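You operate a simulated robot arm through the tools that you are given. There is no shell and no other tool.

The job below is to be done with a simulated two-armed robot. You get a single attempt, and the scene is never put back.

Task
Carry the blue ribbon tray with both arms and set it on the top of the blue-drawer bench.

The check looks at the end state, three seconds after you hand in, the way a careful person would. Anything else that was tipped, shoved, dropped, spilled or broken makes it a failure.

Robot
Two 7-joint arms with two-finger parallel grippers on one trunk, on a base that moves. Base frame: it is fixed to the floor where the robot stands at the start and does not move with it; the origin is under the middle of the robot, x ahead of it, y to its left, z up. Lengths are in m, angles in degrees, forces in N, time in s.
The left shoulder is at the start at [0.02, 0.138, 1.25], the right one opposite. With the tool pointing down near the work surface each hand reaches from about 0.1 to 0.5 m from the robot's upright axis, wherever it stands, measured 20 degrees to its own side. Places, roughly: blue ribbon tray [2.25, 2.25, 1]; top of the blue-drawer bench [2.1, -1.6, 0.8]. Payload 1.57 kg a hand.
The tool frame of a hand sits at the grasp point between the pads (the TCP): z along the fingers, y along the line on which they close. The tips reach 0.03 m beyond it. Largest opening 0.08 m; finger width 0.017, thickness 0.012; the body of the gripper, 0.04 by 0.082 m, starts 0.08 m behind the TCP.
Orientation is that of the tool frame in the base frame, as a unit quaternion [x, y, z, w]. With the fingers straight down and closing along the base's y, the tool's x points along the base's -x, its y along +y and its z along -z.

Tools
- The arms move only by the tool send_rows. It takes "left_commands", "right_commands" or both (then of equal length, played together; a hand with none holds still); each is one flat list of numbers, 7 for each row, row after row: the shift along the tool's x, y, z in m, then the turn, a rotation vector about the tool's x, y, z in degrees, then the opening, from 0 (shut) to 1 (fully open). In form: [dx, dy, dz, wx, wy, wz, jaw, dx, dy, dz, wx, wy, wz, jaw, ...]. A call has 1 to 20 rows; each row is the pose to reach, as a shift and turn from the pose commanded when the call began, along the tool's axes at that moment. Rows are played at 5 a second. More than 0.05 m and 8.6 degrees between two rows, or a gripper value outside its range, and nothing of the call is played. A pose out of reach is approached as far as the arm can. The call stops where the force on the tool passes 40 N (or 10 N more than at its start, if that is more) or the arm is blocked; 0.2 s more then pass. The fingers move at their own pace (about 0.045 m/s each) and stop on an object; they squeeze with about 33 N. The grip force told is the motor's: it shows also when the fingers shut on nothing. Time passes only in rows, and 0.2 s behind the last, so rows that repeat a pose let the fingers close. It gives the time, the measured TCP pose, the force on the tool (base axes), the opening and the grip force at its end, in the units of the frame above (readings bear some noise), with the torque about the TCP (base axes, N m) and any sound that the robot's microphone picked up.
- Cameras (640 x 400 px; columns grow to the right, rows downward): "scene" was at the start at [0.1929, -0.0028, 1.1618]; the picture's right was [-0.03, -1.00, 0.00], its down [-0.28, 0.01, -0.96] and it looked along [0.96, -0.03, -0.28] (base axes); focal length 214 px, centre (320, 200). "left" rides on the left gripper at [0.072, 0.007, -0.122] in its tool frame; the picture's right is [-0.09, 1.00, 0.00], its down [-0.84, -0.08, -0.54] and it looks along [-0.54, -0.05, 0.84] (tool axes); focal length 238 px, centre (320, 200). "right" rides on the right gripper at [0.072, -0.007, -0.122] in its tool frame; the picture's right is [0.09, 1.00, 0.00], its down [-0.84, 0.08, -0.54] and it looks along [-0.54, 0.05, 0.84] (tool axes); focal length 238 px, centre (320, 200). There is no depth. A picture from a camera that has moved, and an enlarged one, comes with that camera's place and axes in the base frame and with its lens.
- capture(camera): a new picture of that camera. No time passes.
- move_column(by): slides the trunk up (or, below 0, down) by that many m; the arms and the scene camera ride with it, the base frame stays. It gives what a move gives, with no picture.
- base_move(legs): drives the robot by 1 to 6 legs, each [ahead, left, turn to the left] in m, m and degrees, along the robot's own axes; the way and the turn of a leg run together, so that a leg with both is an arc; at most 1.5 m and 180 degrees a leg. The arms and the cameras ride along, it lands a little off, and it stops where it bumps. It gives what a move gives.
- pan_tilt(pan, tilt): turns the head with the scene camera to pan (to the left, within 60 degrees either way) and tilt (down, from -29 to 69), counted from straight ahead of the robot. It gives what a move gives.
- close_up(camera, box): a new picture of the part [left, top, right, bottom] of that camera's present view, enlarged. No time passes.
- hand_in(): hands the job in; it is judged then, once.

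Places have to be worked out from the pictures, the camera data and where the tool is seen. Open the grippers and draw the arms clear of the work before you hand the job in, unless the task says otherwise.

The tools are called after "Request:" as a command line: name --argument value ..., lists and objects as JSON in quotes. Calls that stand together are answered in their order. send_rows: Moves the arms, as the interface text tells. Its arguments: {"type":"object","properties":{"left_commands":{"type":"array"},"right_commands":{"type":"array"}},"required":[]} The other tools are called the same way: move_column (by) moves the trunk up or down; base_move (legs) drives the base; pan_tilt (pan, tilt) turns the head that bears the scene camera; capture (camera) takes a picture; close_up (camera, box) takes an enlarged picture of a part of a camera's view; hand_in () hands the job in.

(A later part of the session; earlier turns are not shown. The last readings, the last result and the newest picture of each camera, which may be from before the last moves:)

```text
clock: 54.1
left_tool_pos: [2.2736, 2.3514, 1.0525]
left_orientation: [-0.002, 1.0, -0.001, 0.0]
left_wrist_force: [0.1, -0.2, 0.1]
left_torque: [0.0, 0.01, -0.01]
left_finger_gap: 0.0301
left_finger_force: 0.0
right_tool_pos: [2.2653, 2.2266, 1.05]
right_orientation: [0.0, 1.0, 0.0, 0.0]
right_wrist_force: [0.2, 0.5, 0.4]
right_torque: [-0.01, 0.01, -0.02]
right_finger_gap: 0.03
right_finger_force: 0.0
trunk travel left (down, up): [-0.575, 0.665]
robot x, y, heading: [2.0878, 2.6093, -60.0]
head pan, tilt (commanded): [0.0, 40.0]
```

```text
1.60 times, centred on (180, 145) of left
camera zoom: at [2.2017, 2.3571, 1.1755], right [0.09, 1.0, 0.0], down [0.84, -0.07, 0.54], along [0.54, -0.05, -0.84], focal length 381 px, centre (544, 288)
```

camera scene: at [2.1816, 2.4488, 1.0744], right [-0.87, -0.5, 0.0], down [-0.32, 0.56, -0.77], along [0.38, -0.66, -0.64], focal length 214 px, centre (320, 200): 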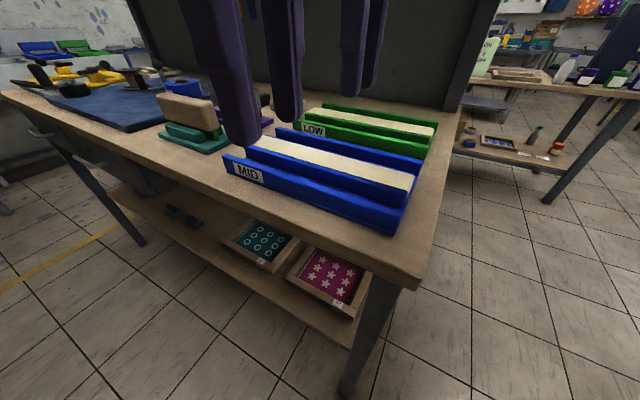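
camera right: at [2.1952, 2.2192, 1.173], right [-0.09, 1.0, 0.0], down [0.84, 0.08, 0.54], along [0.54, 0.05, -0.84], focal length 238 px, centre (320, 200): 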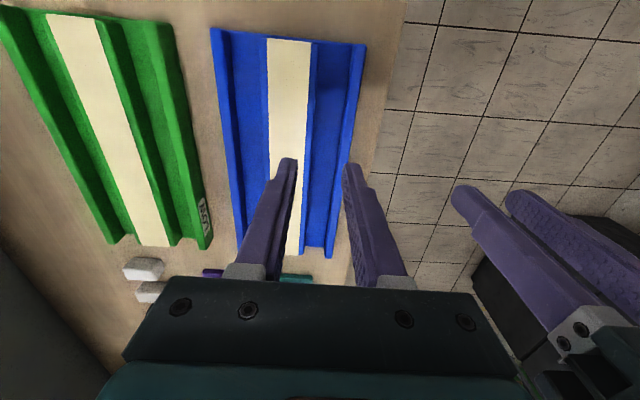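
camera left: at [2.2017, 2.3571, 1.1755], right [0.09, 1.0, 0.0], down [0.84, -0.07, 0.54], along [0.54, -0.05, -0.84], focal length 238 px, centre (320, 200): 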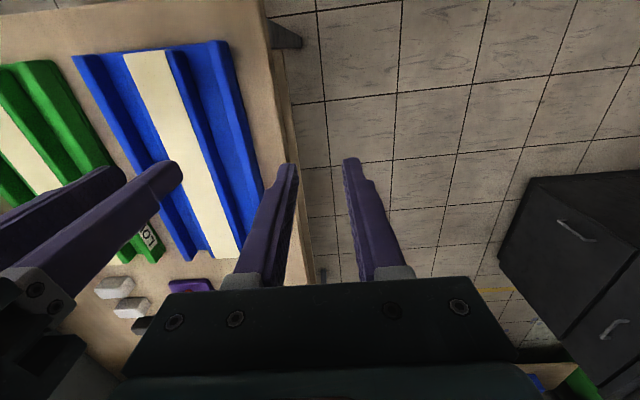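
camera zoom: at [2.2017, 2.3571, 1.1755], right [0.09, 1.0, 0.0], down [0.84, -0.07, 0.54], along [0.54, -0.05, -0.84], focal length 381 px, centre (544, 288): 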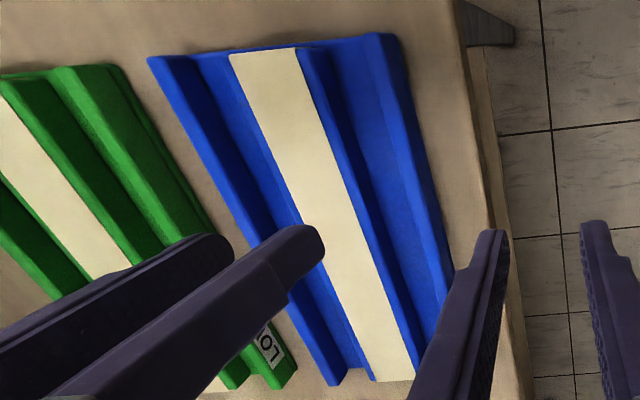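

Triangulating gives rail tops at z≈0.910 and rail centres at mid-length of about (2.327, 2.2575) and (2.327, 2.127). I drive the remaining 0.108 m forward, with the tips still 0.1 above the rails.

Request:
base_move --legs '[[0.108, 0, 0]]'

Request:
capture --camera "right"

Request:
capture --camera "left"

Request:
pan_tilt --pan -60 --tilt -10

Request:
capture --camera "scene"

```text
clock: 55.4
left_tool_pos: [2.3295, 2.2546, 1.0512]
left_orientation: [-0.003, 1.0, -0.001, 0.001]
left_wrist_force: [0.4, 0.3, -0.4]
left_torque: [0.01, 0.01, -0.02]
left_finger_gap: 0.0299
left_finger_force: 0.1
right_tool_pos: [2.321, 2.1307, 1.0511]
right_orientation: [-0.001, 1.0, 0.0, -0.001]
right_wrist_force: [-0.3, -0.1, 0.6]
right_torque: [0.03, -0.04, -0.02]
right_finger_gap: 0.0301
right_finger_force: 0.1
trunk travel left (down, up): [-0.575, 0.665]
robot x, y, heading: [2.1444, 2.516, -60.3]
head pan, tilt (commanded): [0.0, 40.0]
```

```text
taken
camera right: at [2.251, 2.1232, 1.1729], right [-0.09, 1.0, 0.0], down [0.84, 0.08, 0.54], along [0.54, 0.05, -0.84], focal length 238 px, centre (320, 200)
```

right: 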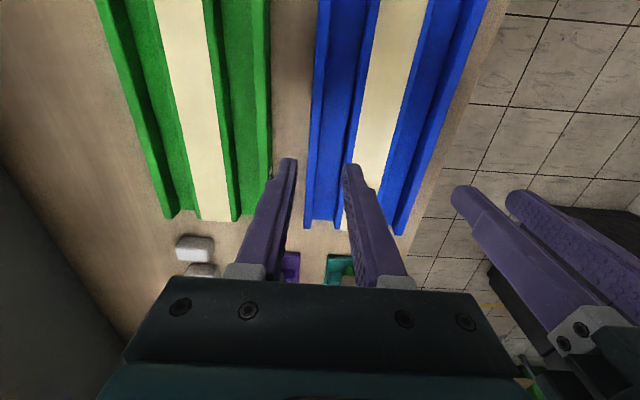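

```text
taken
camera left: at [2.2573, 2.261, 1.1755], right [0.09, 1.0, 0.0], down [0.84, -0.07, 0.54], along [0.54, -0.05, -0.84], focal length 238 px, centre (320, 200)
```

left: 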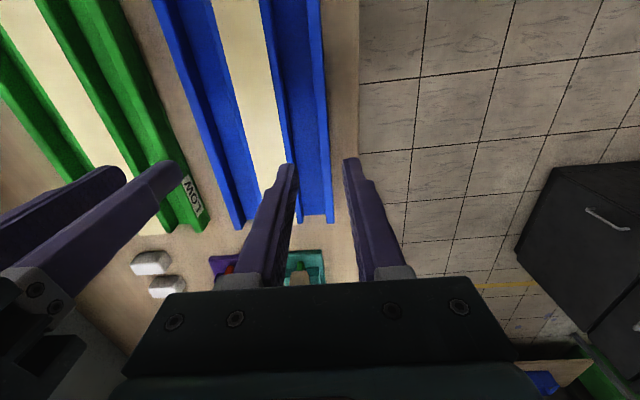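

```text
clock: 56.6
left_tool_pos: [2.3297, 2.2547, 1.0517]
left_orientation: [-0.003, 1.0, -0.001, 0.0]
left_wrist_force: [-0.4, 0.7, 0.0]
left_torque: [-0.02, -0.01, -0.01]
left_finger_gap: 0.0301
left_finger_force: 0.1
right_tool_pos: [2.3215, 2.1308, 1.0505]
right_orientation: [-0.001, 1.0, 0.0, -0.001]
right_wrist_force: [0.0, 0.2, 0.4]
right_torque: [0.02, 0.02, 0.0]
right_finger_gap: 0.0304
right_finger_force: 0.2
trunk travel left (down, up): [-0.575, 0.665]
robot x, y, heading: [2.1464, 2.516, -59.8]
head pan, tilt (commanded): [-60.0, -10.0]
```

```text
taken
camera scene: at [2.1524, 2.3535, 1.1532], right [-0.87, 0.5, 0.0], down [-0.09, -0.15, -0.98], along [-0.49, -0.85, 0.17], focal length 214 px, centre (320, 200)
```

scene: 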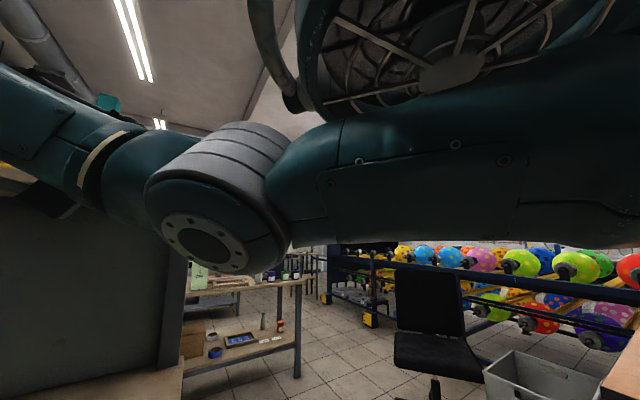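

The elbow stays clear of the shelf (about y≥1.98 against 1.91). I zoom into both wrist views for a last check of the rails under the fingers.

Request:
close_up --camera "right" --box '[260, 80, 460, 240]'

Request:
close_up --camera "left" --box '[180, 80, 380, 240]'

```text
2.50 times, centred on (360, 160) of right
camera zoom: at [2.2509, 2.1233, 1.1729], right [-0.09, 1.0, 0.0], down [0.84, 0.08, 0.54], along [0.54, 0.05, -0.84], focal length 596 px, centre (220, 300)
```

zoom: 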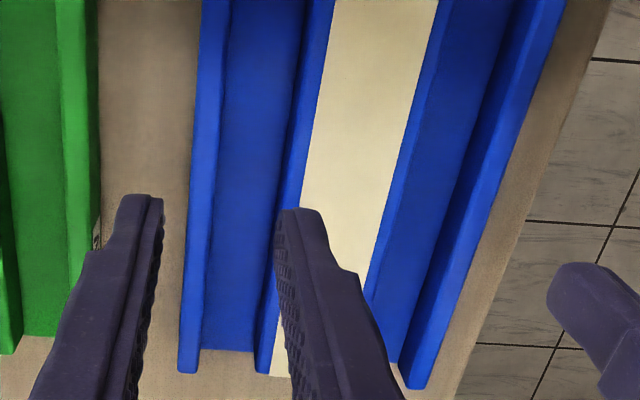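

```text
2.50 times, centred on (280, 160) of left
camera zoom: at [2.2572, 2.2612, 1.1754], right [0.09, 1.0, 0.0], down [0.84, -0.07, 0.54], along [0.54, -0.05, -0.84], focal length 596 px, centre (420, 300)
```

zoom: 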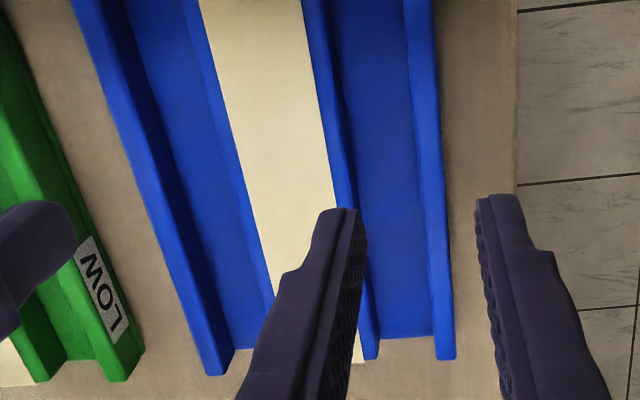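

Rail centres measured from the hands: y≈2.257 (left) and y≈2.1245 (right), tray middle x≈2.328, with room for the inner fingers beside the channel. I make the small sideways corrections, turn the head back and lower the trunk 0.09.

Request:
send_rows --left_commands '[0.0016, 0.0023, 0, 0, 0, 0, 0.375, 0.0016, 0.0023, 0, 0, 0, 0, 0.375]' --right_commands '[-0.0067, -0.0063, 0, 0, 0, 0, 0.375, -0.0067, -0.0063, 0, 0, 0, 0, 0.375]'

Request:
pan_tilt --pan 0 --tilt 45

Request:
move_column --by -0.09

Request:
capture --camera "scene"

Request:
close_up --camera "right" --box '[220, 80, 420, 240]'

Request:
close_up --camera "left" --box '[220, 80, 420, 240]'

```text
clock: 57.2
left_tool_pos: [2.3278, 2.2564, 1.0509]
left_orientation: [-0.003, 1.0, -0.001, 0.0]
left_wrist_force: [-0.1, 0.1, 0.1]
left_torque: [0.05, 0.0, 0.0]
left_finger_gap: 0.0302
left_finger_force: 0.1
right_tool_pos: [2.3271, 2.1253, 1.0507]
right_orientation: [-0.001, 1.0, 0.0, 0.001]
right_wrist_force: [-0.6, -0.1, 0.2]
right_torque: [0.0, 0.01, 0.01]
right_finger_gap: 0.0299
right_finger_force: 0.2
trunk travel left (down, up): [-0.575, 0.665]
robot x, y, heading: [2.144, 2.5112, -60.0]
head pan, tilt (commanded): [-60.0, -10.0]
```

```text
clock: 58.5
left_tool_pos: [2.3284, 2.2565, 1.0509]
left_orientation: [-0.003, 1.0, -0.001, 0.0]
left_wrist_force: [-0.2, -0.3, -0.1]
left_torque: [-0.01, -0.02, 0.02]
left_finger_gap: 0.0301
left_finger_force: 0.1
right_tool_pos: [2.3277, 2.1239, 1.0493]
right_orientation: [-0.001, 1.0, 0.0, -0.001]
right_wrist_force: [-0.4, 0.5, 0.9]
right_torque: [0.01, -0.04, -0.02]
right_finger_gap: 0.0299
right_finger_force: 0.1
trunk travel left (down, up): [-0.575, 0.665]
robot x, y, heading: [2.1434, 2.5141, -60.0]
head pan, tilt (commanded): [0.0, 45.0]
```

```text
clock: 59.8
left_tool_pos: [2.3278, 2.2564, 0.9599]
left_orientation: [-0.002, 1.0, -0.001, 0.0]
left_wrist_force: [-0.5, 0.1, -0.3]
left_torque: [-0.01, 0.03, 0.02]
left_finger_gap: 0.0303
left_finger_force: 0.1
right_tool_pos: [2.328, 2.1243, 0.9599]
right_orientation: [-0.001, 1.0, -0.001, -0.001]
right_wrist_force: [0.3, -0.5, 0.2]
right_torque: [0.0, 0.05, 0.0]
right_finger_gap: 0.0299
right_finger_force: 0.1
trunk travel left (down, up): [-0.485, 0.755]
robot x, y, heading: [2.1411, 2.5128, -60.1]
head pan, tilt (commanded): [0.0, 45.0]
```

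```text
taken
camera scene: at [2.2352, 2.356, 0.9771], right [-0.87, -0.5, 0.0], down [-0.35, 0.61, -0.71], along [0.35, -0.61, -0.71], focal length 214 px, centre (320, 200)
```

scene: 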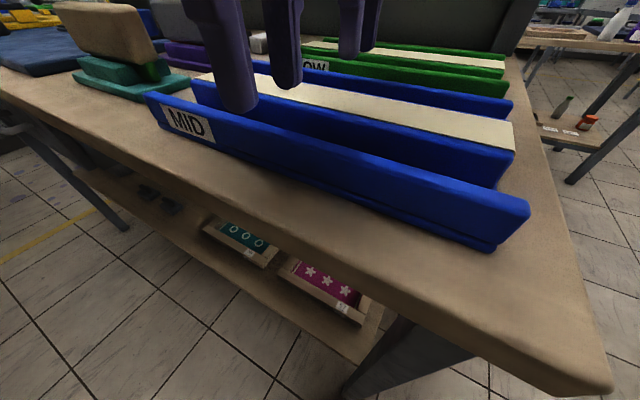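

```text
2.50 times, centred on (320, 160) of right
camera zoom: at [2.257, 2.1168, 1.083], right [-0.09, 1.0, 0.0], down [0.84, 0.08, 0.54], along [0.54, 0.05, -0.84], focal length 596 px, centre (320, 300)
```

zoom: 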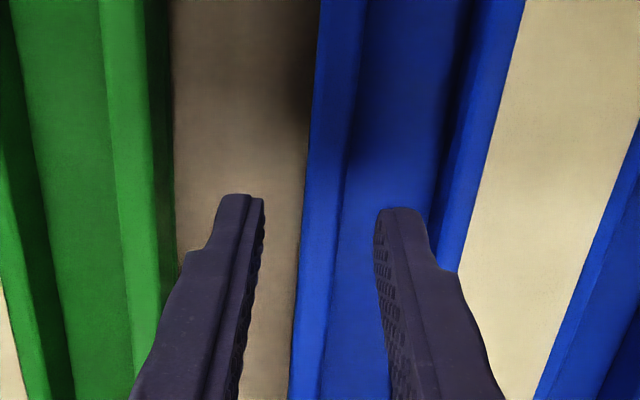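

```text
2.50 times, centred on (320, 160) of left
camera zoom: at [2.256, 2.2628, 1.0846], right [0.09, 1.0, 0.0], down [0.84, -0.07, 0.54], along [0.54, -0.05, -0.84], focal length 596 px, centre (320, 300)
```

zoom: 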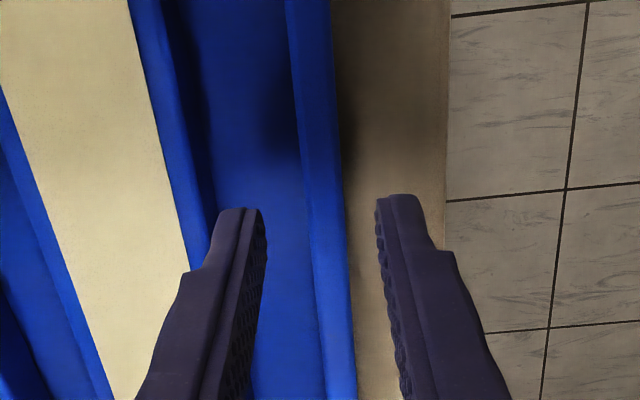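

Both finger pairs are centred over their rails; the table top is at z≈0.884 and the rail tops at about 0.912. I lower both hands by 0.035 in small steps, so the tips sit about 0.017 below the rail tops.

Request:
send_rows --left_commands '[0, 0, 0.01, 0, 0, 0, 0.375, 0, 0, 0.02, 0, 0, 0, 0.375, 0, 0, 0.028, 0, 0, 0, 0.375, 0, 0, 0.035, 0, 0, 0, 0.375, 0, 0, 0.035, 0, 0, 0, 0.375]' --right_commands '[0, 0, 0.01, 0, 0, 0, 0.375, 0, 0, 0.02, 0, 0, 0, 0.375, 0, 0, 0.028, 0, 0, 0, 0.375, 0, 0, 0.035, 0, 0, 0, 0.375, 0, 0, 0.035, 0, 0, 0, 0.375]'

Request:
capture --camera "scene"

Request:
close_up --camera "right" --box '[220, 80, 420, 240]'

Request:
close_up --camera "left" --box '[220, 80, 420, 240]'

```text
clock: 61.0
left_tool_pos: [2.3273, 2.2559, 0.9257]
left_orientation: [-0.003, 1.0, 0.0, 0.0]
left_wrist_force: [-0.2, -0.2, -0.4]
left_torque: [0.01, 0.02, 0.03]
left_finger_gap: 0.0298
left_finger_force: 0.1
right_tool_pos: [2.3266, 2.1253, 0.9246]
right_orientation: [-0.001, 1.0, 0.0, 0.0]
right_wrist_force: [0.0, 0.7, 0.3]
right_torque: [0.01, -0.01, 0.05]
right_finger_gap: 0.0303
right_finger_force: 0.1
trunk travel left (down, up): [-0.485, 0.755]
robot x, y, heading: [2.1455, 2.5105, -60.2]
head pan, tilt (commanded): [0.0, 45.0]
```

```text
taken
camera scene: at [2.2352, 2.3561, 0.9771], right [-0.87, -0.5, 0.0], down [-0.35, 0.61, -0.71], along [0.35, -0.61, -0.71], focal length 214 px, centre (320, 200)
```

scene: 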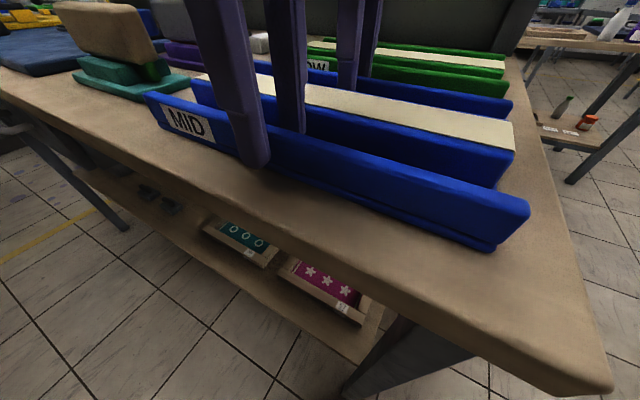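

```text
2.50 times, centred on (320, 160) of right
camera zoom: at [2.2563, 2.1179, 1.0474], right [-0.09, 1.0, 0.0], down [0.84, 0.08, 0.54], along [0.54, 0.05, -0.84], focal length 596 px, centre (320, 300)
```

zoom: 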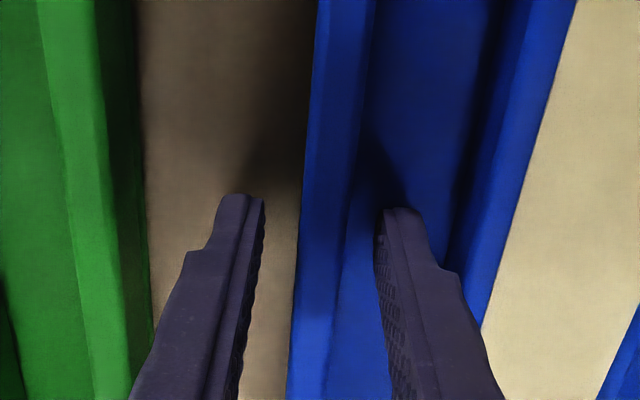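

```text
2.50 times, centred on (320, 160) of left
camera zoom: at [2.2553, 2.2623, 1.0497], right [0.09, 1.0, 0.0], down [0.84, -0.07, 0.54], along [0.54, -0.05, -0.84], focal length 596 px, centre (320, 300)
```

zoom: 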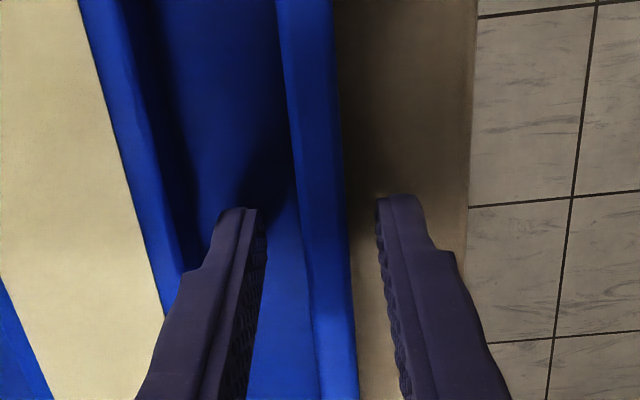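

The fingers straddle both rails with no contact forces. I close both grippers together.

Request:
send_rows --left_commands '[0, 0, 0, 0, 0, 0, 0.2, 0, 0, 0, 0, 0, 0, 0, 0, 0, 0, 0, 0, 0, 0, 0, 0, 0, 0, 0, 0, 0, 0, 0, 0, 0, 0, 0, 0]' --right_commands '[0, 0, 0, 0, 0, 0, 0.2, 0, 0, 0, 0, 0, 0, 0, 0, 0, 0, 0, 0, 0, 0, 0, 0, 0, 0, 0, 0, 0, 0, 0, 0, 0, 0, 0, 0]'

Request:
capture --camera "scene"

Request:
close_up --camera "right" --box '[220, 80, 420, 240]'

Request:
close_up --camera "left" --box '[220, 80, 420, 240]'

```text
clock: 62.2
left_tool_pos: [2.3276, 2.2571, 0.9262]
left_orientation: [-0.003, 1.0, 0.0, 0.0]
left_wrist_force: [-0.2, 13.2, 3.5]
left_torque: [0.26, 0.08, -0.12]
left_finger_gap: 0.0114
left_finger_force: 29.1
right_tool_pos: [2.3269, 2.1267, 0.9242]
right_orientation: [0.0, 1.0, -0.001, -0.002]
right_wrist_force: [1.3, -11.5, -0.1]
right_torque: [-0.21, -0.07, 0.03]
right_finger_gap: 0.0114
right_finger_force: 28.9
trunk travel left (down, up): [-0.485, 0.755]
robot x, y, heading: [2.1461, 2.514, -60.2]
head pan, tilt (commanded): [0.0, 45.0]
```

```text
taken
camera scene: at [2.2353, 2.3564, 0.9771], right [-0.87, -0.5, 0.0], down [-0.35, 0.61, -0.71], along [0.35, -0.61, -0.71], focal length 214 px, centre (320, 200)
```

scene: 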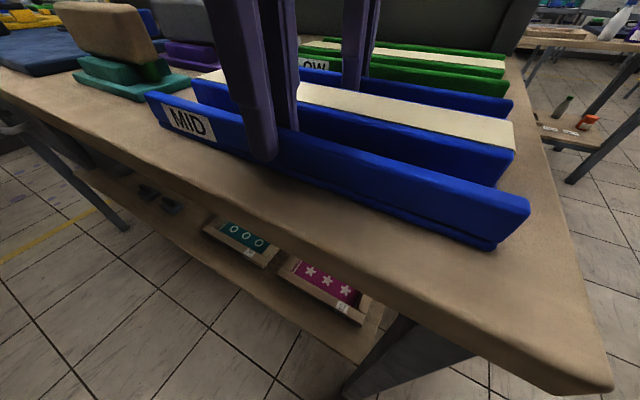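

```text
2.50 times, centred on (320, 160) of right
camera zoom: at [2.2562, 2.1179, 1.0475], right [-0.09, 1.0, 0.0], down [0.84, 0.08, 0.54], along [0.54, 0.05, -0.84], focal length 596 px, centre (320, 300)
```

zoom: 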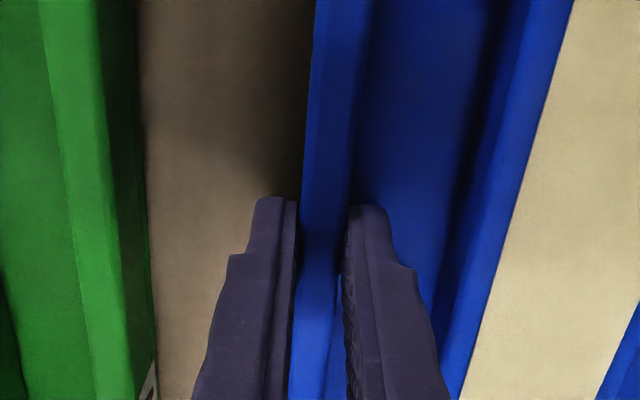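

```text
2.50 times, centred on (320, 160) of left
camera zoom: at [2.2552, 2.2628, 1.0498], right [0.09, 1.0, 0.0], down [0.84, -0.07, 0.54], along [0.54, -0.05, -0.84], focal length 596 px, centre (320, 300)
```

zoom: 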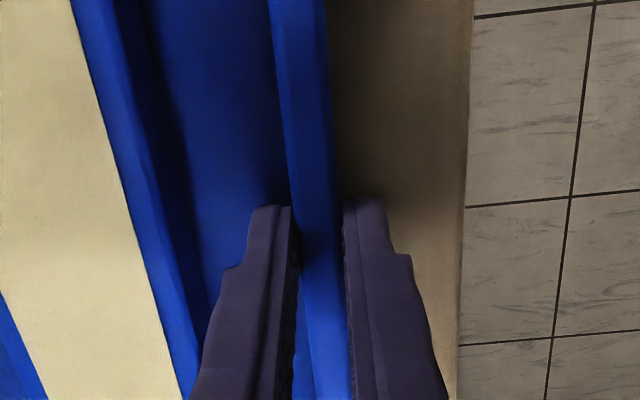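

Both rails are held (gap 0.0114, about 29 N each), with a sideways push of about 12 N between the hands because they sit slightly too close together. I ease them apart by 1 mm each to relax that.

Request:
send_rows --left_commands '[0, 0.001, 0, 0, 0, 0, 0, 0, 0.001, 0, 0, 0, 0, 0]' --right_commands '[0, -0.001, 0, 0, 0, 0, 0, 0, -0.001, 0, 0, 0, 0, 0]'

```text
clock: 62.8
left_tool_pos: [2.3277, 2.2562, 0.9265]
left_orientation: [-0.004, 1.0, -0.003, 0.0]
left_wrist_force: [1.9, -0.8, 0.3]
left_torque: [0.08, -0.01, 0.08]
left_finger_gap: 0.0113
left_finger_force: 29.1
right_tool_pos: [2.3265, 2.1248, 0.9242]
right_orientation: [-0.001, 1.0, 0.0, -0.001]
right_wrist_force: [-3.2, -0.2, 0.9]
right_torque: [-0.02, -0.04, 0.12]
right_finger_gap: 0.0116
right_finger_force: 28.9
trunk travel left (down, up): [-0.485, 0.755]
robot x, y, heading: [2.1438, 2.5116, -60.1]
head pan, tilt (commanded): [0.0, 45.0]
```

The sideways load has vanished. I lift with the trunk by 0.03 m as a test.

Request:
move_column --by 0.03

Request:
capture --camera "scene"

Request:
capture --camera "right"

```text
clock: 63.5
left_tool_pos: [2.3285, 2.2573, 0.9565]
left_orientation: [-0.004, 1.0, -0.003, 0.0]
left_wrist_force: [3.0, -7.1, -3.8]
left_torque: [-0.01, -0.34, 0.11]
left_finger_gap: 0.0116
left_finger_force: 28.9
right_tool_pos: [2.3279, 2.1235, 0.9543]
right_orientation: [-0.002, 1.0, 0.001, -0.001]
right_wrist_force: [-2.6, 7.4, -0.8]
right_torque: [0.17, 0.33, 0.16]
right_finger_gap: 0.0115
right_finger_force: 28.8
trunk travel left (down, up): [-0.515, 0.725]
robot x, y, heading: [2.1475, 2.5125, -60.1]
head pan, tilt (commanded): [0.0, 45.0]
```

```text
taken
camera scene: at [2.235, 2.3563, 1.0071], right [-0.87, -0.5, 0.0], down [-0.35, 0.61, -0.71], along [0.35, -0.61, -0.71], focal length 214 px, centre (320, 200)
```

scene: 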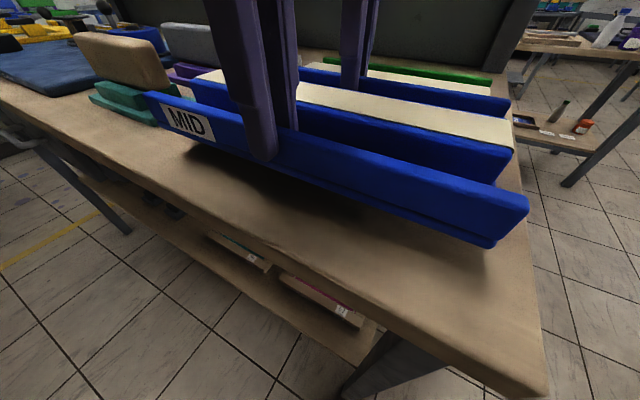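

```text
taken
camera right: at [2.2575, 2.1169, 1.0774], right [-0.09, 1.0, 0.0], down [0.84, 0.08, 0.54], along [0.54, 0.05, -0.84], focal length 238 px, centre (320, 200)
```

right: 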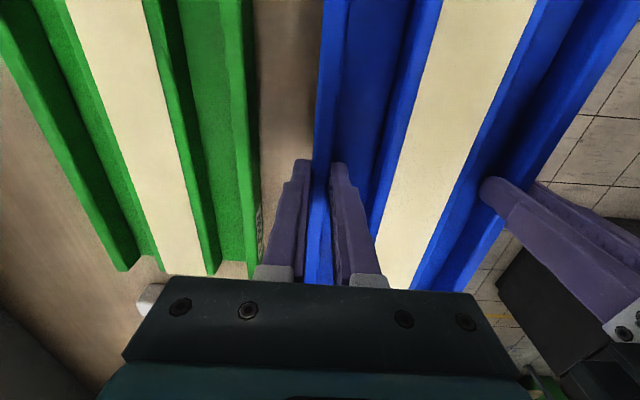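

The tray is up, level, and weighs about 0.5 kg in total; both grips hold. I lift another 0.06 and back straight away from the table.

Request:
move_column --by 0.06

Request:
base_move --legs '[[-0.3, 0, 0]]'

Request:
capture --camera "scene"

Request:
capture --camera "right"

```text
clock: 64.5
left_tool_pos: [2.3272, 2.2573, 1.0164]
left_orientation: [-0.004, 1.0, -0.001, -0.001]
left_wrist_force: [2.2, -14.4, -3.2]
left_torque: [-0.2, -0.29, 0.11]
left_finger_gap: 0.0118
left_finger_force: 28.6
right_tool_pos: [2.3282, 2.1239, 1.0138]
right_orientation: [-0.002, 1.0, 0.001, -0.001]
right_wrist_force: [-3.0, 15.2, -0.4]
right_torque: [0.3, 0.32, 0.23]
right_finger_gap: 0.0113
right_finger_force: 29.2
trunk travel left (down, up): [-0.575, 0.665]
robot x, y, heading: [2.1399, 2.5121, -60.3]
head pan, tilt (commanded): [0.0, 45.0]
```

```text
clock: 66.6
left_tool_pos: [2.1799, 2.5138, 1.0159]
left_orientation: [-0.007, 1.0, -0.002, 0.0]
left_wrist_force: [1.9, -18.9, -1.3]
left_torque: [-0.37, 0.04, 0.07]
left_finger_gap: 0.0115
left_finger_force: 29.1
right_tool_pos: [2.181, 2.3829, 1.0153]
right_orientation: [-0.005, 1.0, 0.001, -0.001]
right_wrist_force: [-2.1, 19.1, -1.6]
right_torque: [0.36, -0.02, 0.15]
right_finger_gap: 0.0114
right_finger_force: 28.9
trunk travel left (down, up): [-0.575, 0.665]
robot x, y, heading: [1.9984, 2.7701, -59.5]
head pan, tilt (commanded): [0.0, 45.0]
```

```text
taken
camera scene: at [2.0871, 2.6136, 1.067], right [-0.86, -0.51, 0.0], down [-0.36, 0.61, -0.71], along [0.36, -0.61, -0.71], focal length 214 px, centre (320, 200)
```

scene: 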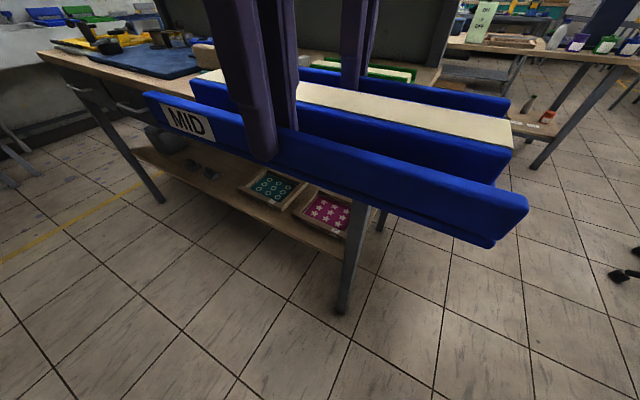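

```text
taken
camera right: at [2.1113, 2.3742, 1.1375], right [-0.1, 0.99, 0.0], down [0.84, 0.08, 0.54], along [0.54, 0.06, -0.84], focal length 238 px, centre (320, 200)
```

right: 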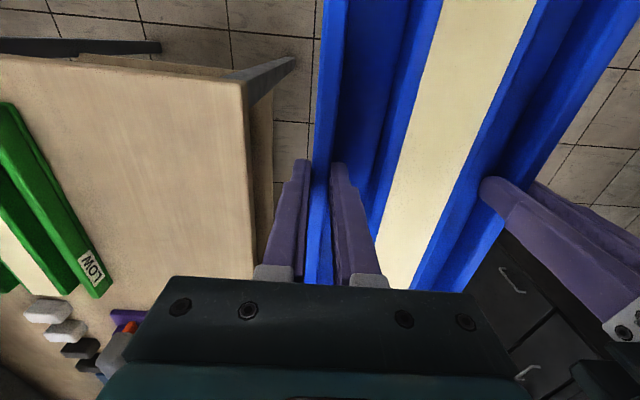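

The tray rides level, but a pull of about 19 N between the hands has built up. I ease both hands inward by 1 mm to relax it.

Request:
send_rows --left_commands '[0, -0.001, 0, 0, 0, 0, 0, 0, -0.001, 0, 0, 0, 0, 0]' --right_commands '[0, 0.001, 0, 0, 0, 0, 0, 0, 0.001, 0, 0, 0, 0, 0]'

```text
clock: 67.2
left_tool_pos: [2.1805, 2.5144, 1.0162]
left_orientation: [-0.007, 1.0, 0.0, -0.001]
left_wrist_force: [3.6, 6.3, -1.4]
left_torque: [0.17, 0.43, 0.15]
left_finger_gap: 0.0116
left_finger_force: 29.1
right_tool_pos: [2.1824, 2.3819, 1.0141]
right_orientation: [-0.004, 1.0, 0.001, -0.001]
right_wrist_force: [-3.5, -6.4, -1.5]
right_torque: [-0.15, -0.44, 0.24]
right_finger_gap: 0.0117
right_finger_force: 28.8
trunk travel left (down, up): [-0.575, 0.665]
robot x, y, heading: [1.9958, 2.7679, -59.9]
head pan, tilt (commanded): [0.0, 45.0]
```

Loads are small now. I raise the tray to travelling height (bottom about 1.3 m) and start back along the way I came.

Request:
move_column --by 0.33

Request:
base_move --legs '[[0, -0.547, 0]]'

Request:
capture --camera "scene"

```text
clock: 70.4
left_tool_pos: [2.1804, 2.5139, 1.3456]
left_orientation: [-0.007, 1.0, 0.0, -0.001]
left_wrist_force: [2.3, 18.9, -1.9]
left_torque: [0.46, -0.02, 0.12]
left_finger_gap: 0.0118
left_finger_force: 28.9
right_tool_pos: [2.1825, 2.3824, 1.3436]
right_orientation: [-0.005, 1.0, 0.0, -0.001]
right_wrist_force: [-2.4, -19.0, -0.4]
right_torque: [-0.3, 0.02, 0.23]
right_finger_gap: 0.0116
right_finger_force: 29.1
trunk travel left (down, up): [-0.905, 0.335]
robot x, y, heading: [1.9953, 2.7693, -59.7]
head pan, tilt (commanded): [0.0, 45.0]
```

```text
clock: 73.6
left_tool_pos: [1.7034, 2.2361, 1.3459]
left_orientation: [-0.005, 1.0, 0.0, 0.0]
left_wrist_force: [3.3, 17.9, -1.9]
left_torque: [0.54, -0.04, 0.13]
left_finger_gap: 0.0116
left_finger_force: 28.8
right_tool_pos: [1.7051, 2.1036, 1.3449]
right_orientation: [-0.003, 1.0, -0.001, -0.001]
right_wrist_force: [-3.1, -19.0, -0.9]
right_torque: [-0.32, 0.0, 0.24]
right_finger_gap: 0.0115
right_finger_force: 29.2
trunk travel left (down, up): [-0.905, 0.335]
robot x, y, heading: [1.5227, 2.4918, -59.8]
head pan, tilt (commanded): [0.0, 45.0]
```

```text
taken
camera scene: at [1.6116, 2.3357, 1.397], right [-0.86, -0.5, 0.0], down [-0.36, 0.61, -0.71], along [0.36, -0.61, -0.71], focal length 214 px, centre (320, 200)
```

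scene: 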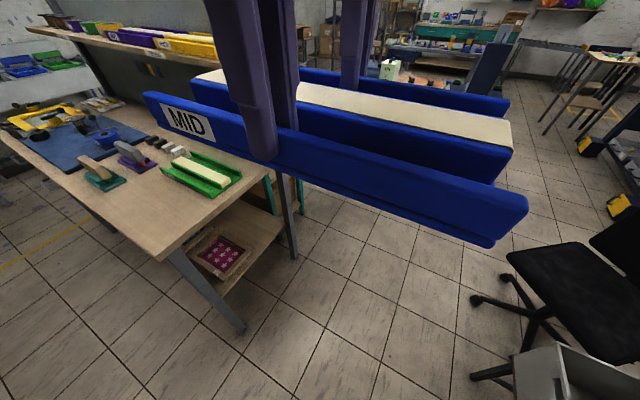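

The load settled at about 19 N the other way, so the right spot is halfway. I ease each hand 0.5 mm outward and then carry on south past the chair.

Request:
send_rows --left_commands '[0, 0.0005, 0, 0, 0, 0, 0, 0, 0.0005, 0, 0, 0, 0, 0, 0, 0.0005, 0, 0, 0, 0, 0]' --right_commands '[0, -0.0005, 0, 0, 0, 0, 0, 0, -0.0005, 0, 0, 0, 0, 0, 0, -0.0005, 0, 0, 0, 0, 0]'

Request:
base_move --legs '[[1.165, -0.672, 0]]'

Request:
capture --camera "scene"

```text
clock: 74.4
left_tool_pos: [1.7047, 2.2358, 1.3469]
left_orientation: [-0.006, 1.0, -0.001, 0.001]
left_wrist_force: [2.4, -14.6, -4.3]
left_torque: [-0.05, 0.01, 0.13]
left_finger_gap: 0.0116
left_finger_force: 29.3
right_tool_pos: [1.7053, 2.1041, 1.3442]
right_orientation: [-0.005, 1.0, 0.001, 0.0]
right_wrist_force: [-2.7, 14.7, 0.6]
right_torque: [0.44, -0.04, 0.18]
right_finger_gap: 0.0117
right_finger_force: 29.0
trunk travel left (down, up): [-0.905, 0.335]
robot x, y, heading: [1.5217, 2.4864, -59.6]
head pan, tilt (commanded): [0.0, 45.0]
```

```text
clock: 81.1
left_tool_pos: [1.7147, 0.896, 1.3467]
left_orientation: [-0.008, 1.0, -0.001, 0.001]
left_wrist_force: [2.0, -21.3, -2.8]
left_torque: [-0.31, 0.01, 0.08]
left_finger_gap: 0.0118
left_finger_force: 28.9
right_tool_pos: [1.716, 0.7648, 1.3445]
right_orientation: [-0.006, 1.0, 0.001, -0.001]
right_wrist_force: [-2.5, 21.0, 0.1]
right_torque: [0.47, -0.01, 0.16]
right_finger_gap: 0.0116
right_finger_force: 29.2
trunk travel left (down, up): [-0.905, 0.335]
robot x, y, heading: [1.5304, 1.1517, -59.4]
head pan, tilt (commanded): [0.0, 45.0]
```

```text
taken
camera scene: at [1.6202, 0.9948, 1.397], right [-0.86, -0.51, 0.0], down [-0.36, 0.61, -0.71], along [0.36, -0.61, -0.71], focal length 214 px, centre (320, 200)
```

scene: 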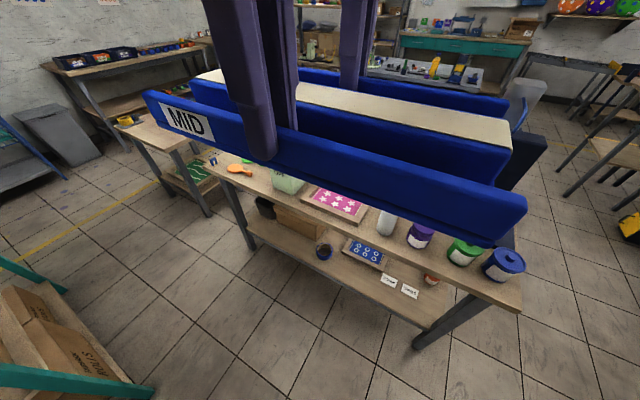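

Still held and level. I turn to face along the gap between chair and centre table, then pass through it to about (0.65, 0.62).

Request:
base_move --legs '[[0, 0, -89.7]]'

Request:
capture --camera "scene"

```text
clock: 85.4
left_tool_pos: [1.2726, 0.9685, 1.3471]
left_orientation: [0.705, 0.709, -0.002, 0.0]
left_wrist_force: [-3.0, -2.2, -2.9]
left_torque: [0.09, -0.12, 0.09]
left_finger_gap: 0.0116
left_finger_force: 29.1
right_tool_pos: [1.1416, 0.9675, 1.3448]
right_orientation: [0.705, 0.709, 0.002, 0.002]
right_wrist_force: [3.4, 2.0, -0.5]
right_torque: [-0.08, -0.06, 0.19]
right_finger_gap: 0.0119
right_finger_force: 28.8
trunk travel left (down, up): [-0.905, 0.335]
robot x, y, heading: [1.5268, 1.1499, -149.8]
head pan, tilt (commanded): [0.0, 45.0]
```

```text
taken
camera scene: at [1.3714, 1.0606, 1.397], right [-0.5, 0.87, 0.0], down [0.61, 0.35, -0.71], along [-0.61, -0.35, -0.71], focal length 214 px, centre (320, 200)
```

scene: 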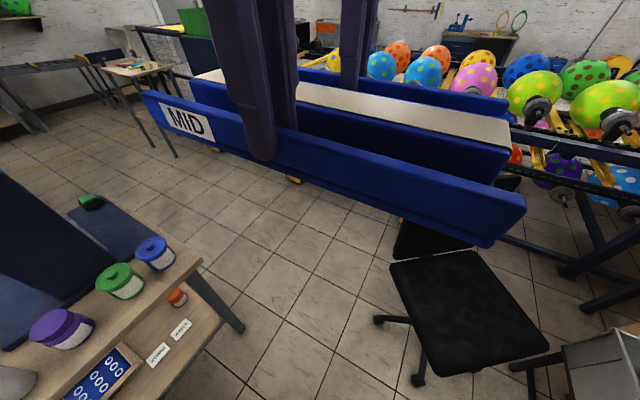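

The path ahead is clear. I drive through the gap.

Request:
base_move --legs '[[1.03, 0, 0]]'

Request:
base_move --legs '[[0, 0, 75]]'

Request:
capture --camera "scene"

```text
clock: 90.7
left_tool_pos: [0.3722, 0.4466, 1.3466]
left_orientation: [0.703, 0.711, -0.002, -0.001]
left_wrist_force: [-2.4, -1.8, -1.7]
left_torque: [0.1, -0.13, 0.07]
left_finger_gap: 0.0116
left_finger_force: 28.8
right_tool_pos: [0.2395, 0.4444, 1.344]
right_orientation: [0.705, 0.71, 0.002, 0.001]
right_wrist_force: [1.4, 1.8, -1.3]
right_torque: [-0.08, 0.02, 0.19]
right_finger_gap: 0.0116
right_finger_force: 29.1
trunk travel left (down, up): [-0.905, 0.335]
robot x, y, heading: [0.6235, 0.6289, -149.9]
head pan, tilt (commanded): [0.0, 45.0]
```

```text
clock: 94.4
left_tool_pos: [0.7381, 0.3347, 1.3467]
left_orientation: [0.128, 0.992, -0.001, 0.001]
left_wrist_force: [2.3, -1.5, -2.4]
left_torque: [0.1, -0.24, 0.07]
left_finger_gap: 0.0115
left_finger_force: 29.1
right_tool_pos: [0.7029, 0.2078, 1.3438]
right_orientation: [0.13, 0.992, 0.002, 0.001]
right_wrist_force: [-0.7, 2.1, -0.7]
right_torque: [0.05, 0.18, 0.16]
right_finger_gap: 0.0121
right_finger_force: 28.7
trunk travel left (down, up): [-0.905, 0.335]
robot x, y, heading: [0.6276, 0.6307, -75.2]
head pan, tilt (commanded): [0.0, 45.0]
```

```text
taken
camera scene: at [0.6738, 0.4553, 1.397], right [-0.97, -0.26, 0.0], down [-0.18, 0.68, -0.71], along [0.18, -0.68, -0.71], focal length 214 px, centre (320, 200)
```

scene: 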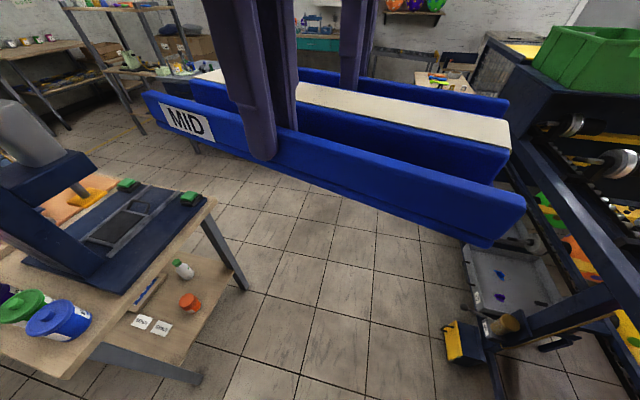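

Now clear of the gap, at (0.63,0.63) facing −75 degrees. I go on into the open floor between the centre table and the blue-drawer bench.

Request:
base_move --legs '[[1.13, -0.12, 0]]'

Request:
base_move --legs '[[0, 0, 30]]'

Request:
pan_tilt --pan -40 --tilt 20

Request:
capture --camera "scene"

Request:
pan_tilt --pan 50 --tilt 20

Request:
capture --camera "scene"

```text
clock: 100.1
left_tool_pos: [0.8959, -0.7747, 1.3477]
left_orientation: [0.134, 0.991, -0.001, 0.0]
left_wrist_force: [1.0, -1.6, -1.9]
left_torque: [0.15, 0.05, 0.03]
left_finger_gap: 0.0115
left_finger_force: 29.0
right_tool_pos: [0.8595, -0.9025, 1.3441]
right_orientation: [0.136, 0.991, 0.002, 0.001]
right_wrist_force: [-0.5, 0.9, -0.5]
right_torque: [-0.06, -0.1, 0.1]
right_finger_gap: 0.0116
right_finger_force: 28.3
trunk travel left (down, up): [-0.905, 0.335]
robot x, y, heading: [0.7885, -0.4771, -75.6]
head pan, tilt (commanded): [0.0, 45.0]
```

```text
clock: 102.0
left_tool_pos: [1.031, -0.68, 1.3464]
left_orientation: [-0.13, 0.991, -0.002, 0.001]
left_wrist_force: [1.2, -0.5, -2.1]
left_torque: [0.15, -0.11, 0.01]
left_finger_gap: 0.0115
left_finger_force: 29.8
right_tool_pos: [1.0644, -0.8077, 1.3441]
right_orientation: [-0.129, 0.992, 0.002, 0.0]
right_wrist_force: [-1.2, 0.4, -0.9]
right_torque: [-0.05, 0.14, 0.11]
right_finger_gap: 0.0117
right_finger_force: 28.8
trunk travel left (down, up): [-0.905, 0.335]
robot x, y, heading: [0.7895, -0.4776, -45.7]
head pan, tilt (commanded): [0.0, 45.0]
```

```text
clock: 103.0
left_tool_pos: [1.0305, -0.6803, 1.3468]
left_orientation: [-0.13, 0.992, -0.002, 0.002]
left_wrist_force: [0.2, -0.9, -2.0]
left_torque: [0.1, 0.06, -0.03]
left_finger_gap: 0.0114
left_finger_force: 29.7
right_tool_pos: [1.0639, -0.8069, 1.3439]
right_orientation: [-0.128, 0.992, 0.003, -0.001]
right_wrist_force: [-1.6, 1.1, -0.7]
right_torque: [0.0, -0.07, 0.12]
right_finger_gap: 0.0116
right_finger_force: 28.4
trunk travel left (down, up): [-0.905, 0.335]
robot x, y, heading: [0.7907, -0.477, -45.6]
head pan, tilt (commanded): [-40.0, 20.0]
```

```text
taken
camera scene: at [0.866, -0.6417, 1.4357], right [-1.0, -0.08, 0.0], down [-0.03, 0.34, -0.94], along [0.07, -0.94, -0.34], focal length 214 px, centre (320, 200)
```

scene: 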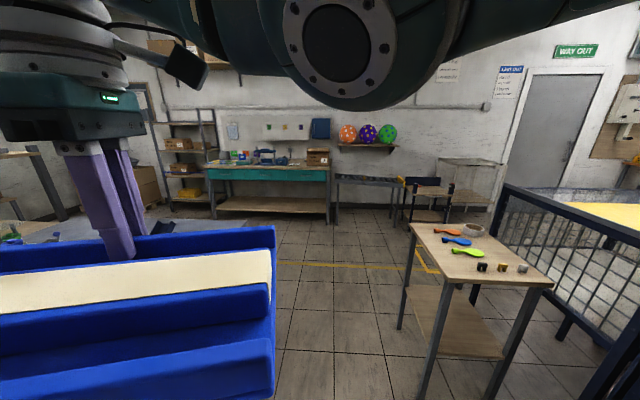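

```text
clock: 104.7
left_tool_pos: [1.0304, -0.6796, 1.3451]
left_orientation: [-0.13, 0.991, -0.002, 0.001]
left_wrist_force: [0.7, -0.6, -3.3]
left_torque: [0.15, -0.07, 0.02]
left_finger_gap: 0.0116
left_finger_force: 29.0
right_tool_pos: [1.0635, -0.8066, 1.3443]
right_orientation: [-0.128, 0.992, 0.002, 0.0]
right_wrist_force: [-0.5, -0.1, -0.3]
right_torque: [-0.06, 0.06, 0.08]
right_finger_gap: 0.0118
right_finger_force: 29.0
trunk travel left (down, up): [-0.905, 0.335]
robot x, y, heading: [0.7899, -0.4806, -45.4]
head pan, tilt (commanded): [50.0, 20.0]
```

```text
taken
camera scene: at [0.9514, -0.5416, 1.4357], right [0.08, -1.0, 0.0], down [-0.34, -0.03, -0.94], along [0.94, 0.07, -0.34], focal length 214 px, centre (320, 200)
```

scene: 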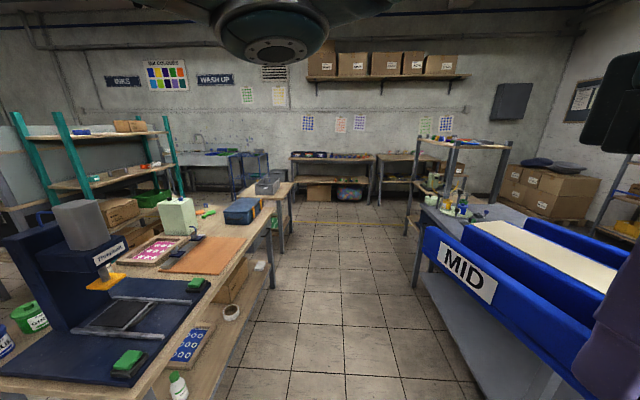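

The tray hides the bench from the head. I turn to heading 0 and move up beside the bench so I can look sideways past the tray, and raise the trunk for a better view down.

Request:
base_move --legs '[[0, 0, 45.4], [0.5, -0.05, 0]]'

Request:
move_column --by 0.25

Request:
pan_tilt --pan -60 --tilt 40

Request:
capture --camera "scene"

```text
clock: 109.8
left_tool_pos: [1.6083, -0.4955, 1.3461]
left_orientation: [-0.506, 0.863, -0.002, 0.001]
left_wrist_force: [1.1, 0.8, -2.2]
left_torque: [0.01, 0.11, 0.01]
left_finger_gap: 0.0115
left_finger_force: 29.1
right_tool_pos: [1.7227, -0.5609, 1.3452]
right_orientation: [-0.503, 0.864, 0.002, -0.002]
right_wrist_force: [-1.2, 0.0, -1.1]
right_torque: [0.07, -0.08, 0.08]
right_finger_gap: 0.0114
right_finger_force: 28.8
trunk travel left (down, up): [-0.905, 0.335]
robot x, y, heading: [1.2932, -0.5305, 0.1]
head pan, tilt (commanded): [50.0, 20.0]
```

```text
clock: 112.3
left_tool_pos: [1.6065, -0.496, 1.5971]
left_orientation: [-0.505, 0.863, -0.002, 0.003]
left_wrist_force: [1.4, 0.5, -1.8]
left_torque: [0.1, 0.09, 0.05]
left_finger_gap: 0.0114
left_finger_force: 29.3
right_tool_pos: [1.7236, -0.5614, 1.5942]
right_orientation: [-0.504, 0.864, 0.002, -0.002]
right_wrist_force: [-1.7, -1.1, -0.1]
right_torque: [-0.09, -0.01, 0.06]
right_finger_gap: 0.0119
right_finger_force: 29.4
trunk travel left (down, up): [-1.155, 0.085]
robot x, y, heading: [1.2951, -0.5284, 0.4]
head pan, tilt (commanded): [50.0, 20.0]
```

```text
clock: 114.2
left_tool_pos: [1.6087, -0.4944, 1.5965]
left_orientation: [-0.506, 0.863, -0.001, 0.001]
left_wrist_force: [1.2, 0.1, -3.0]
left_torque: [0.07, 0.12, 0.02]
left_finger_gap: 0.0115
left_finger_force: 29.4
right_tool_pos: [1.7228, -0.5606, 1.5951]
right_orientation: [-0.503, 0.864, 0.003, 0.0]
right_wrist_force: [-1.5, -1.2, -0.2]
right_torque: [-0.02, 0.01, 0.12]
right_finger_gap: 0.0117
right_finger_force: 29.2
trunk travel left (down, up): [-1.155, 0.085]
robot x, y, heading: [1.2962, -0.5284, 0.1]
head pan, tilt (commanded): [-60.0, 40.0]
```

```text
taken
camera scene: at [1.4374, -0.6002, 1.6543], right [-0.86, -0.5, 0.0], down [-0.32, 0.56, -0.77], along [0.39, -0.66, -0.64], focal length 214 px, centre (320, 200)
```

scene: 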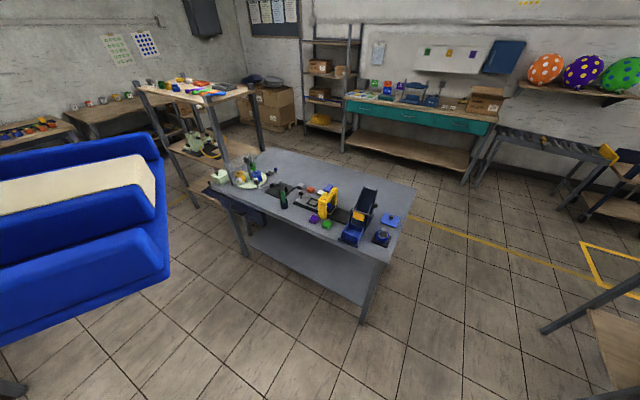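

The bench is in full view now. I zoom in on its top to find a free spot.

Request:
close_up --camera "scene" --box '[190, 130, 430, 280]'

```text
2.67 times, centred on (310, 205) of scene
camera zoom: at [1.4374, -0.6002, 1.6543], right [-0.86, -0.5, 0.0], down [-0.32, 0.56, -0.77], along [0.39, -0.66, -0.64], focal length 572 px, centre (347, 187)
```

zoom: 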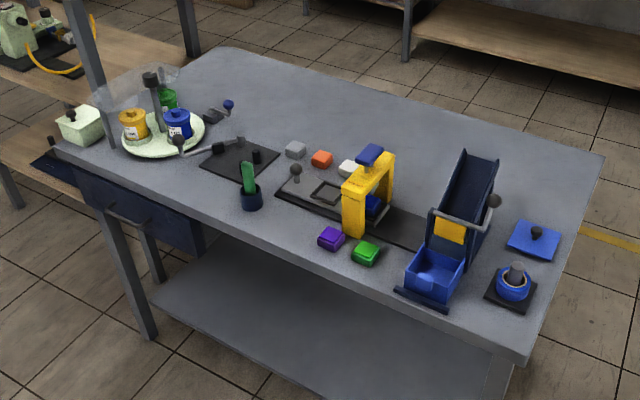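

The bench top spans about x 1.45–2.65, y −1.23 to −1.87 at z≈0.81; tools fill its front and middle, but a strip along the back (y −1.57 to −1.87) is free between x≈1.5 and 2.3. I'll place the tray there from the open back side, so I drive round the bench's near end with the tray held high.

Request:
base_move --legs '[[-0.37, -0.37, 0], [0, -1.4, 0]]'

Request:
capture --camera "scene"

```text
clock: 123.5
left_tool_pos: [1.249, -2.1994, 1.5964]
left_orientation: [-0.507, 0.862, 0.0, 0.002]
left_wrist_force: [1.5, 1.4, -1.4]
left_torque: [0.04, 0.13, -0.01]
left_finger_gap: 0.0116
left_finger_force: 29.3
right_tool_pos: [1.3644, -2.2641, 1.5936]
right_orientation: [-0.505, 0.863, 0.002, -0.001]
right_wrist_force: [-1.6, -0.1, -1.9]
right_torque: [0.05, -0.04, 0.15]
right_finger_gap: 0.0118
right_finger_force: 28.8
trunk travel left (down, up): [-1.155, 0.085]
robot x, y, heading: [0.9356, -2.2314, 0.3]
head pan, tilt (commanded): [-60.0, 40.0]
```

```text
taken
camera scene: at [1.0792, -2.3043, 1.6543], right [-0.86, -0.51, 0.0], down [-0.33, 0.55, -0.77], along [0.39, -0.66, -0.64], focal length 214 px, centre (320, 200)
```

scene: 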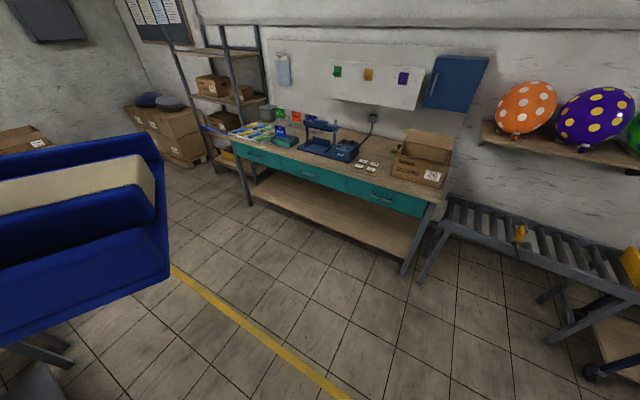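

I am behind the bench line in open floor. I turn to heading 120 so that the tray lies along the bench, then move sideways to a stand-off behind the free strip.

Request:
base_move --legs '[[0, 0, 119.8], [-0.72, -1.11, 0]]'

Request:
pan_tilt --pan 25 --tilt 40

Request:
capture --camera "scene"

Request:
capture --camera "right"

```text
clock: 135.2
left_tool_pos: [2.0815, -2.0439, 1.5967]
left_orientation: [1.0, 0.004, -0.001, -0.001]
left_wrist_force: [-0.8, 1.3, -2.4]
left_torque: [-0.14, -0.03, 0.0]
left_finger_gap: 0.0118
left_finger_force: 28.7
right_tool_pos: [2.0801, -1.9103, 1.5939]
right_orientation: [1.0, 0.002, 0.0, 0.003]
right_wrist_force: [1.3, -0.3, -1.3]
right_torque: [0.06, 0.01, 0.07]
right_finger_gap: 0.0119
right_finger_force: 29.0
trunk travel left (down, up): [-1.155, 0.085]
robot x, y, heading: [2.2637, -2.2997, 120.3]
head pan, tilt (commanded): [-60.0, 40.0]
```

```text
clock: 136.8
left_tool_pos: [2.0813, -2.0424, 1.596]
left_orientation: [1.0, 0.004, -0.001, -0.002]
left_wrist_force: [-1.1, 0.5, -2.7]
left_torque: [-0.13, -0.03, 0.0]
left_finger_gap: 0.0116
left_finger_force: 29.1
right_tool_pos: [2.0797, -1.9115, 1.5942]
right_orientation: [1.0, 0.002, 0.0, 0.003]
right_wrist_force: [1.2, -1.3, -1.1]
right_torque: [0.07, -0.01, 0.12]
right_finger_gap: 0.0116
right_finger_force: 28.3
trunk travel left (down, up): [-1.155, 0.085]
robot x, y, heading: [2.266, -2.3008, 120.1]
head pan, tilt (commanded): [25.0, 40.0]
```

```text
taken
camera scene: at [2.1446, -2.1628, 1.6543], right [0.57, 0.82, 0.0], down [0.53, -0.37, -0.77], along [-0.63, 0.44, -0.64], focal length 214 px, centre (320, 200)
```

scene: 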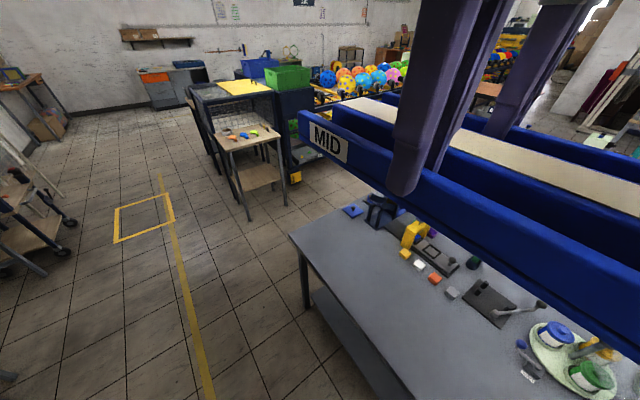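

```text
taken
camera right: at [2.1535, -1.9034, 1.7168], right [0.1, -1.0, 0.01], down [-0.84, -0.08, 0.54], along [-0.54, -0.06, -0.84], focal length 238 px, centre (320, 200)
```

right: 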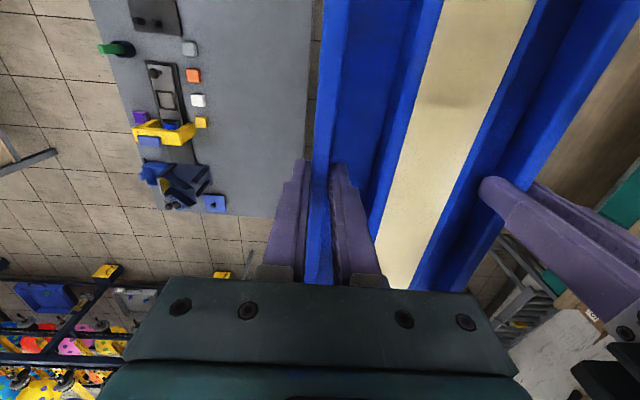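

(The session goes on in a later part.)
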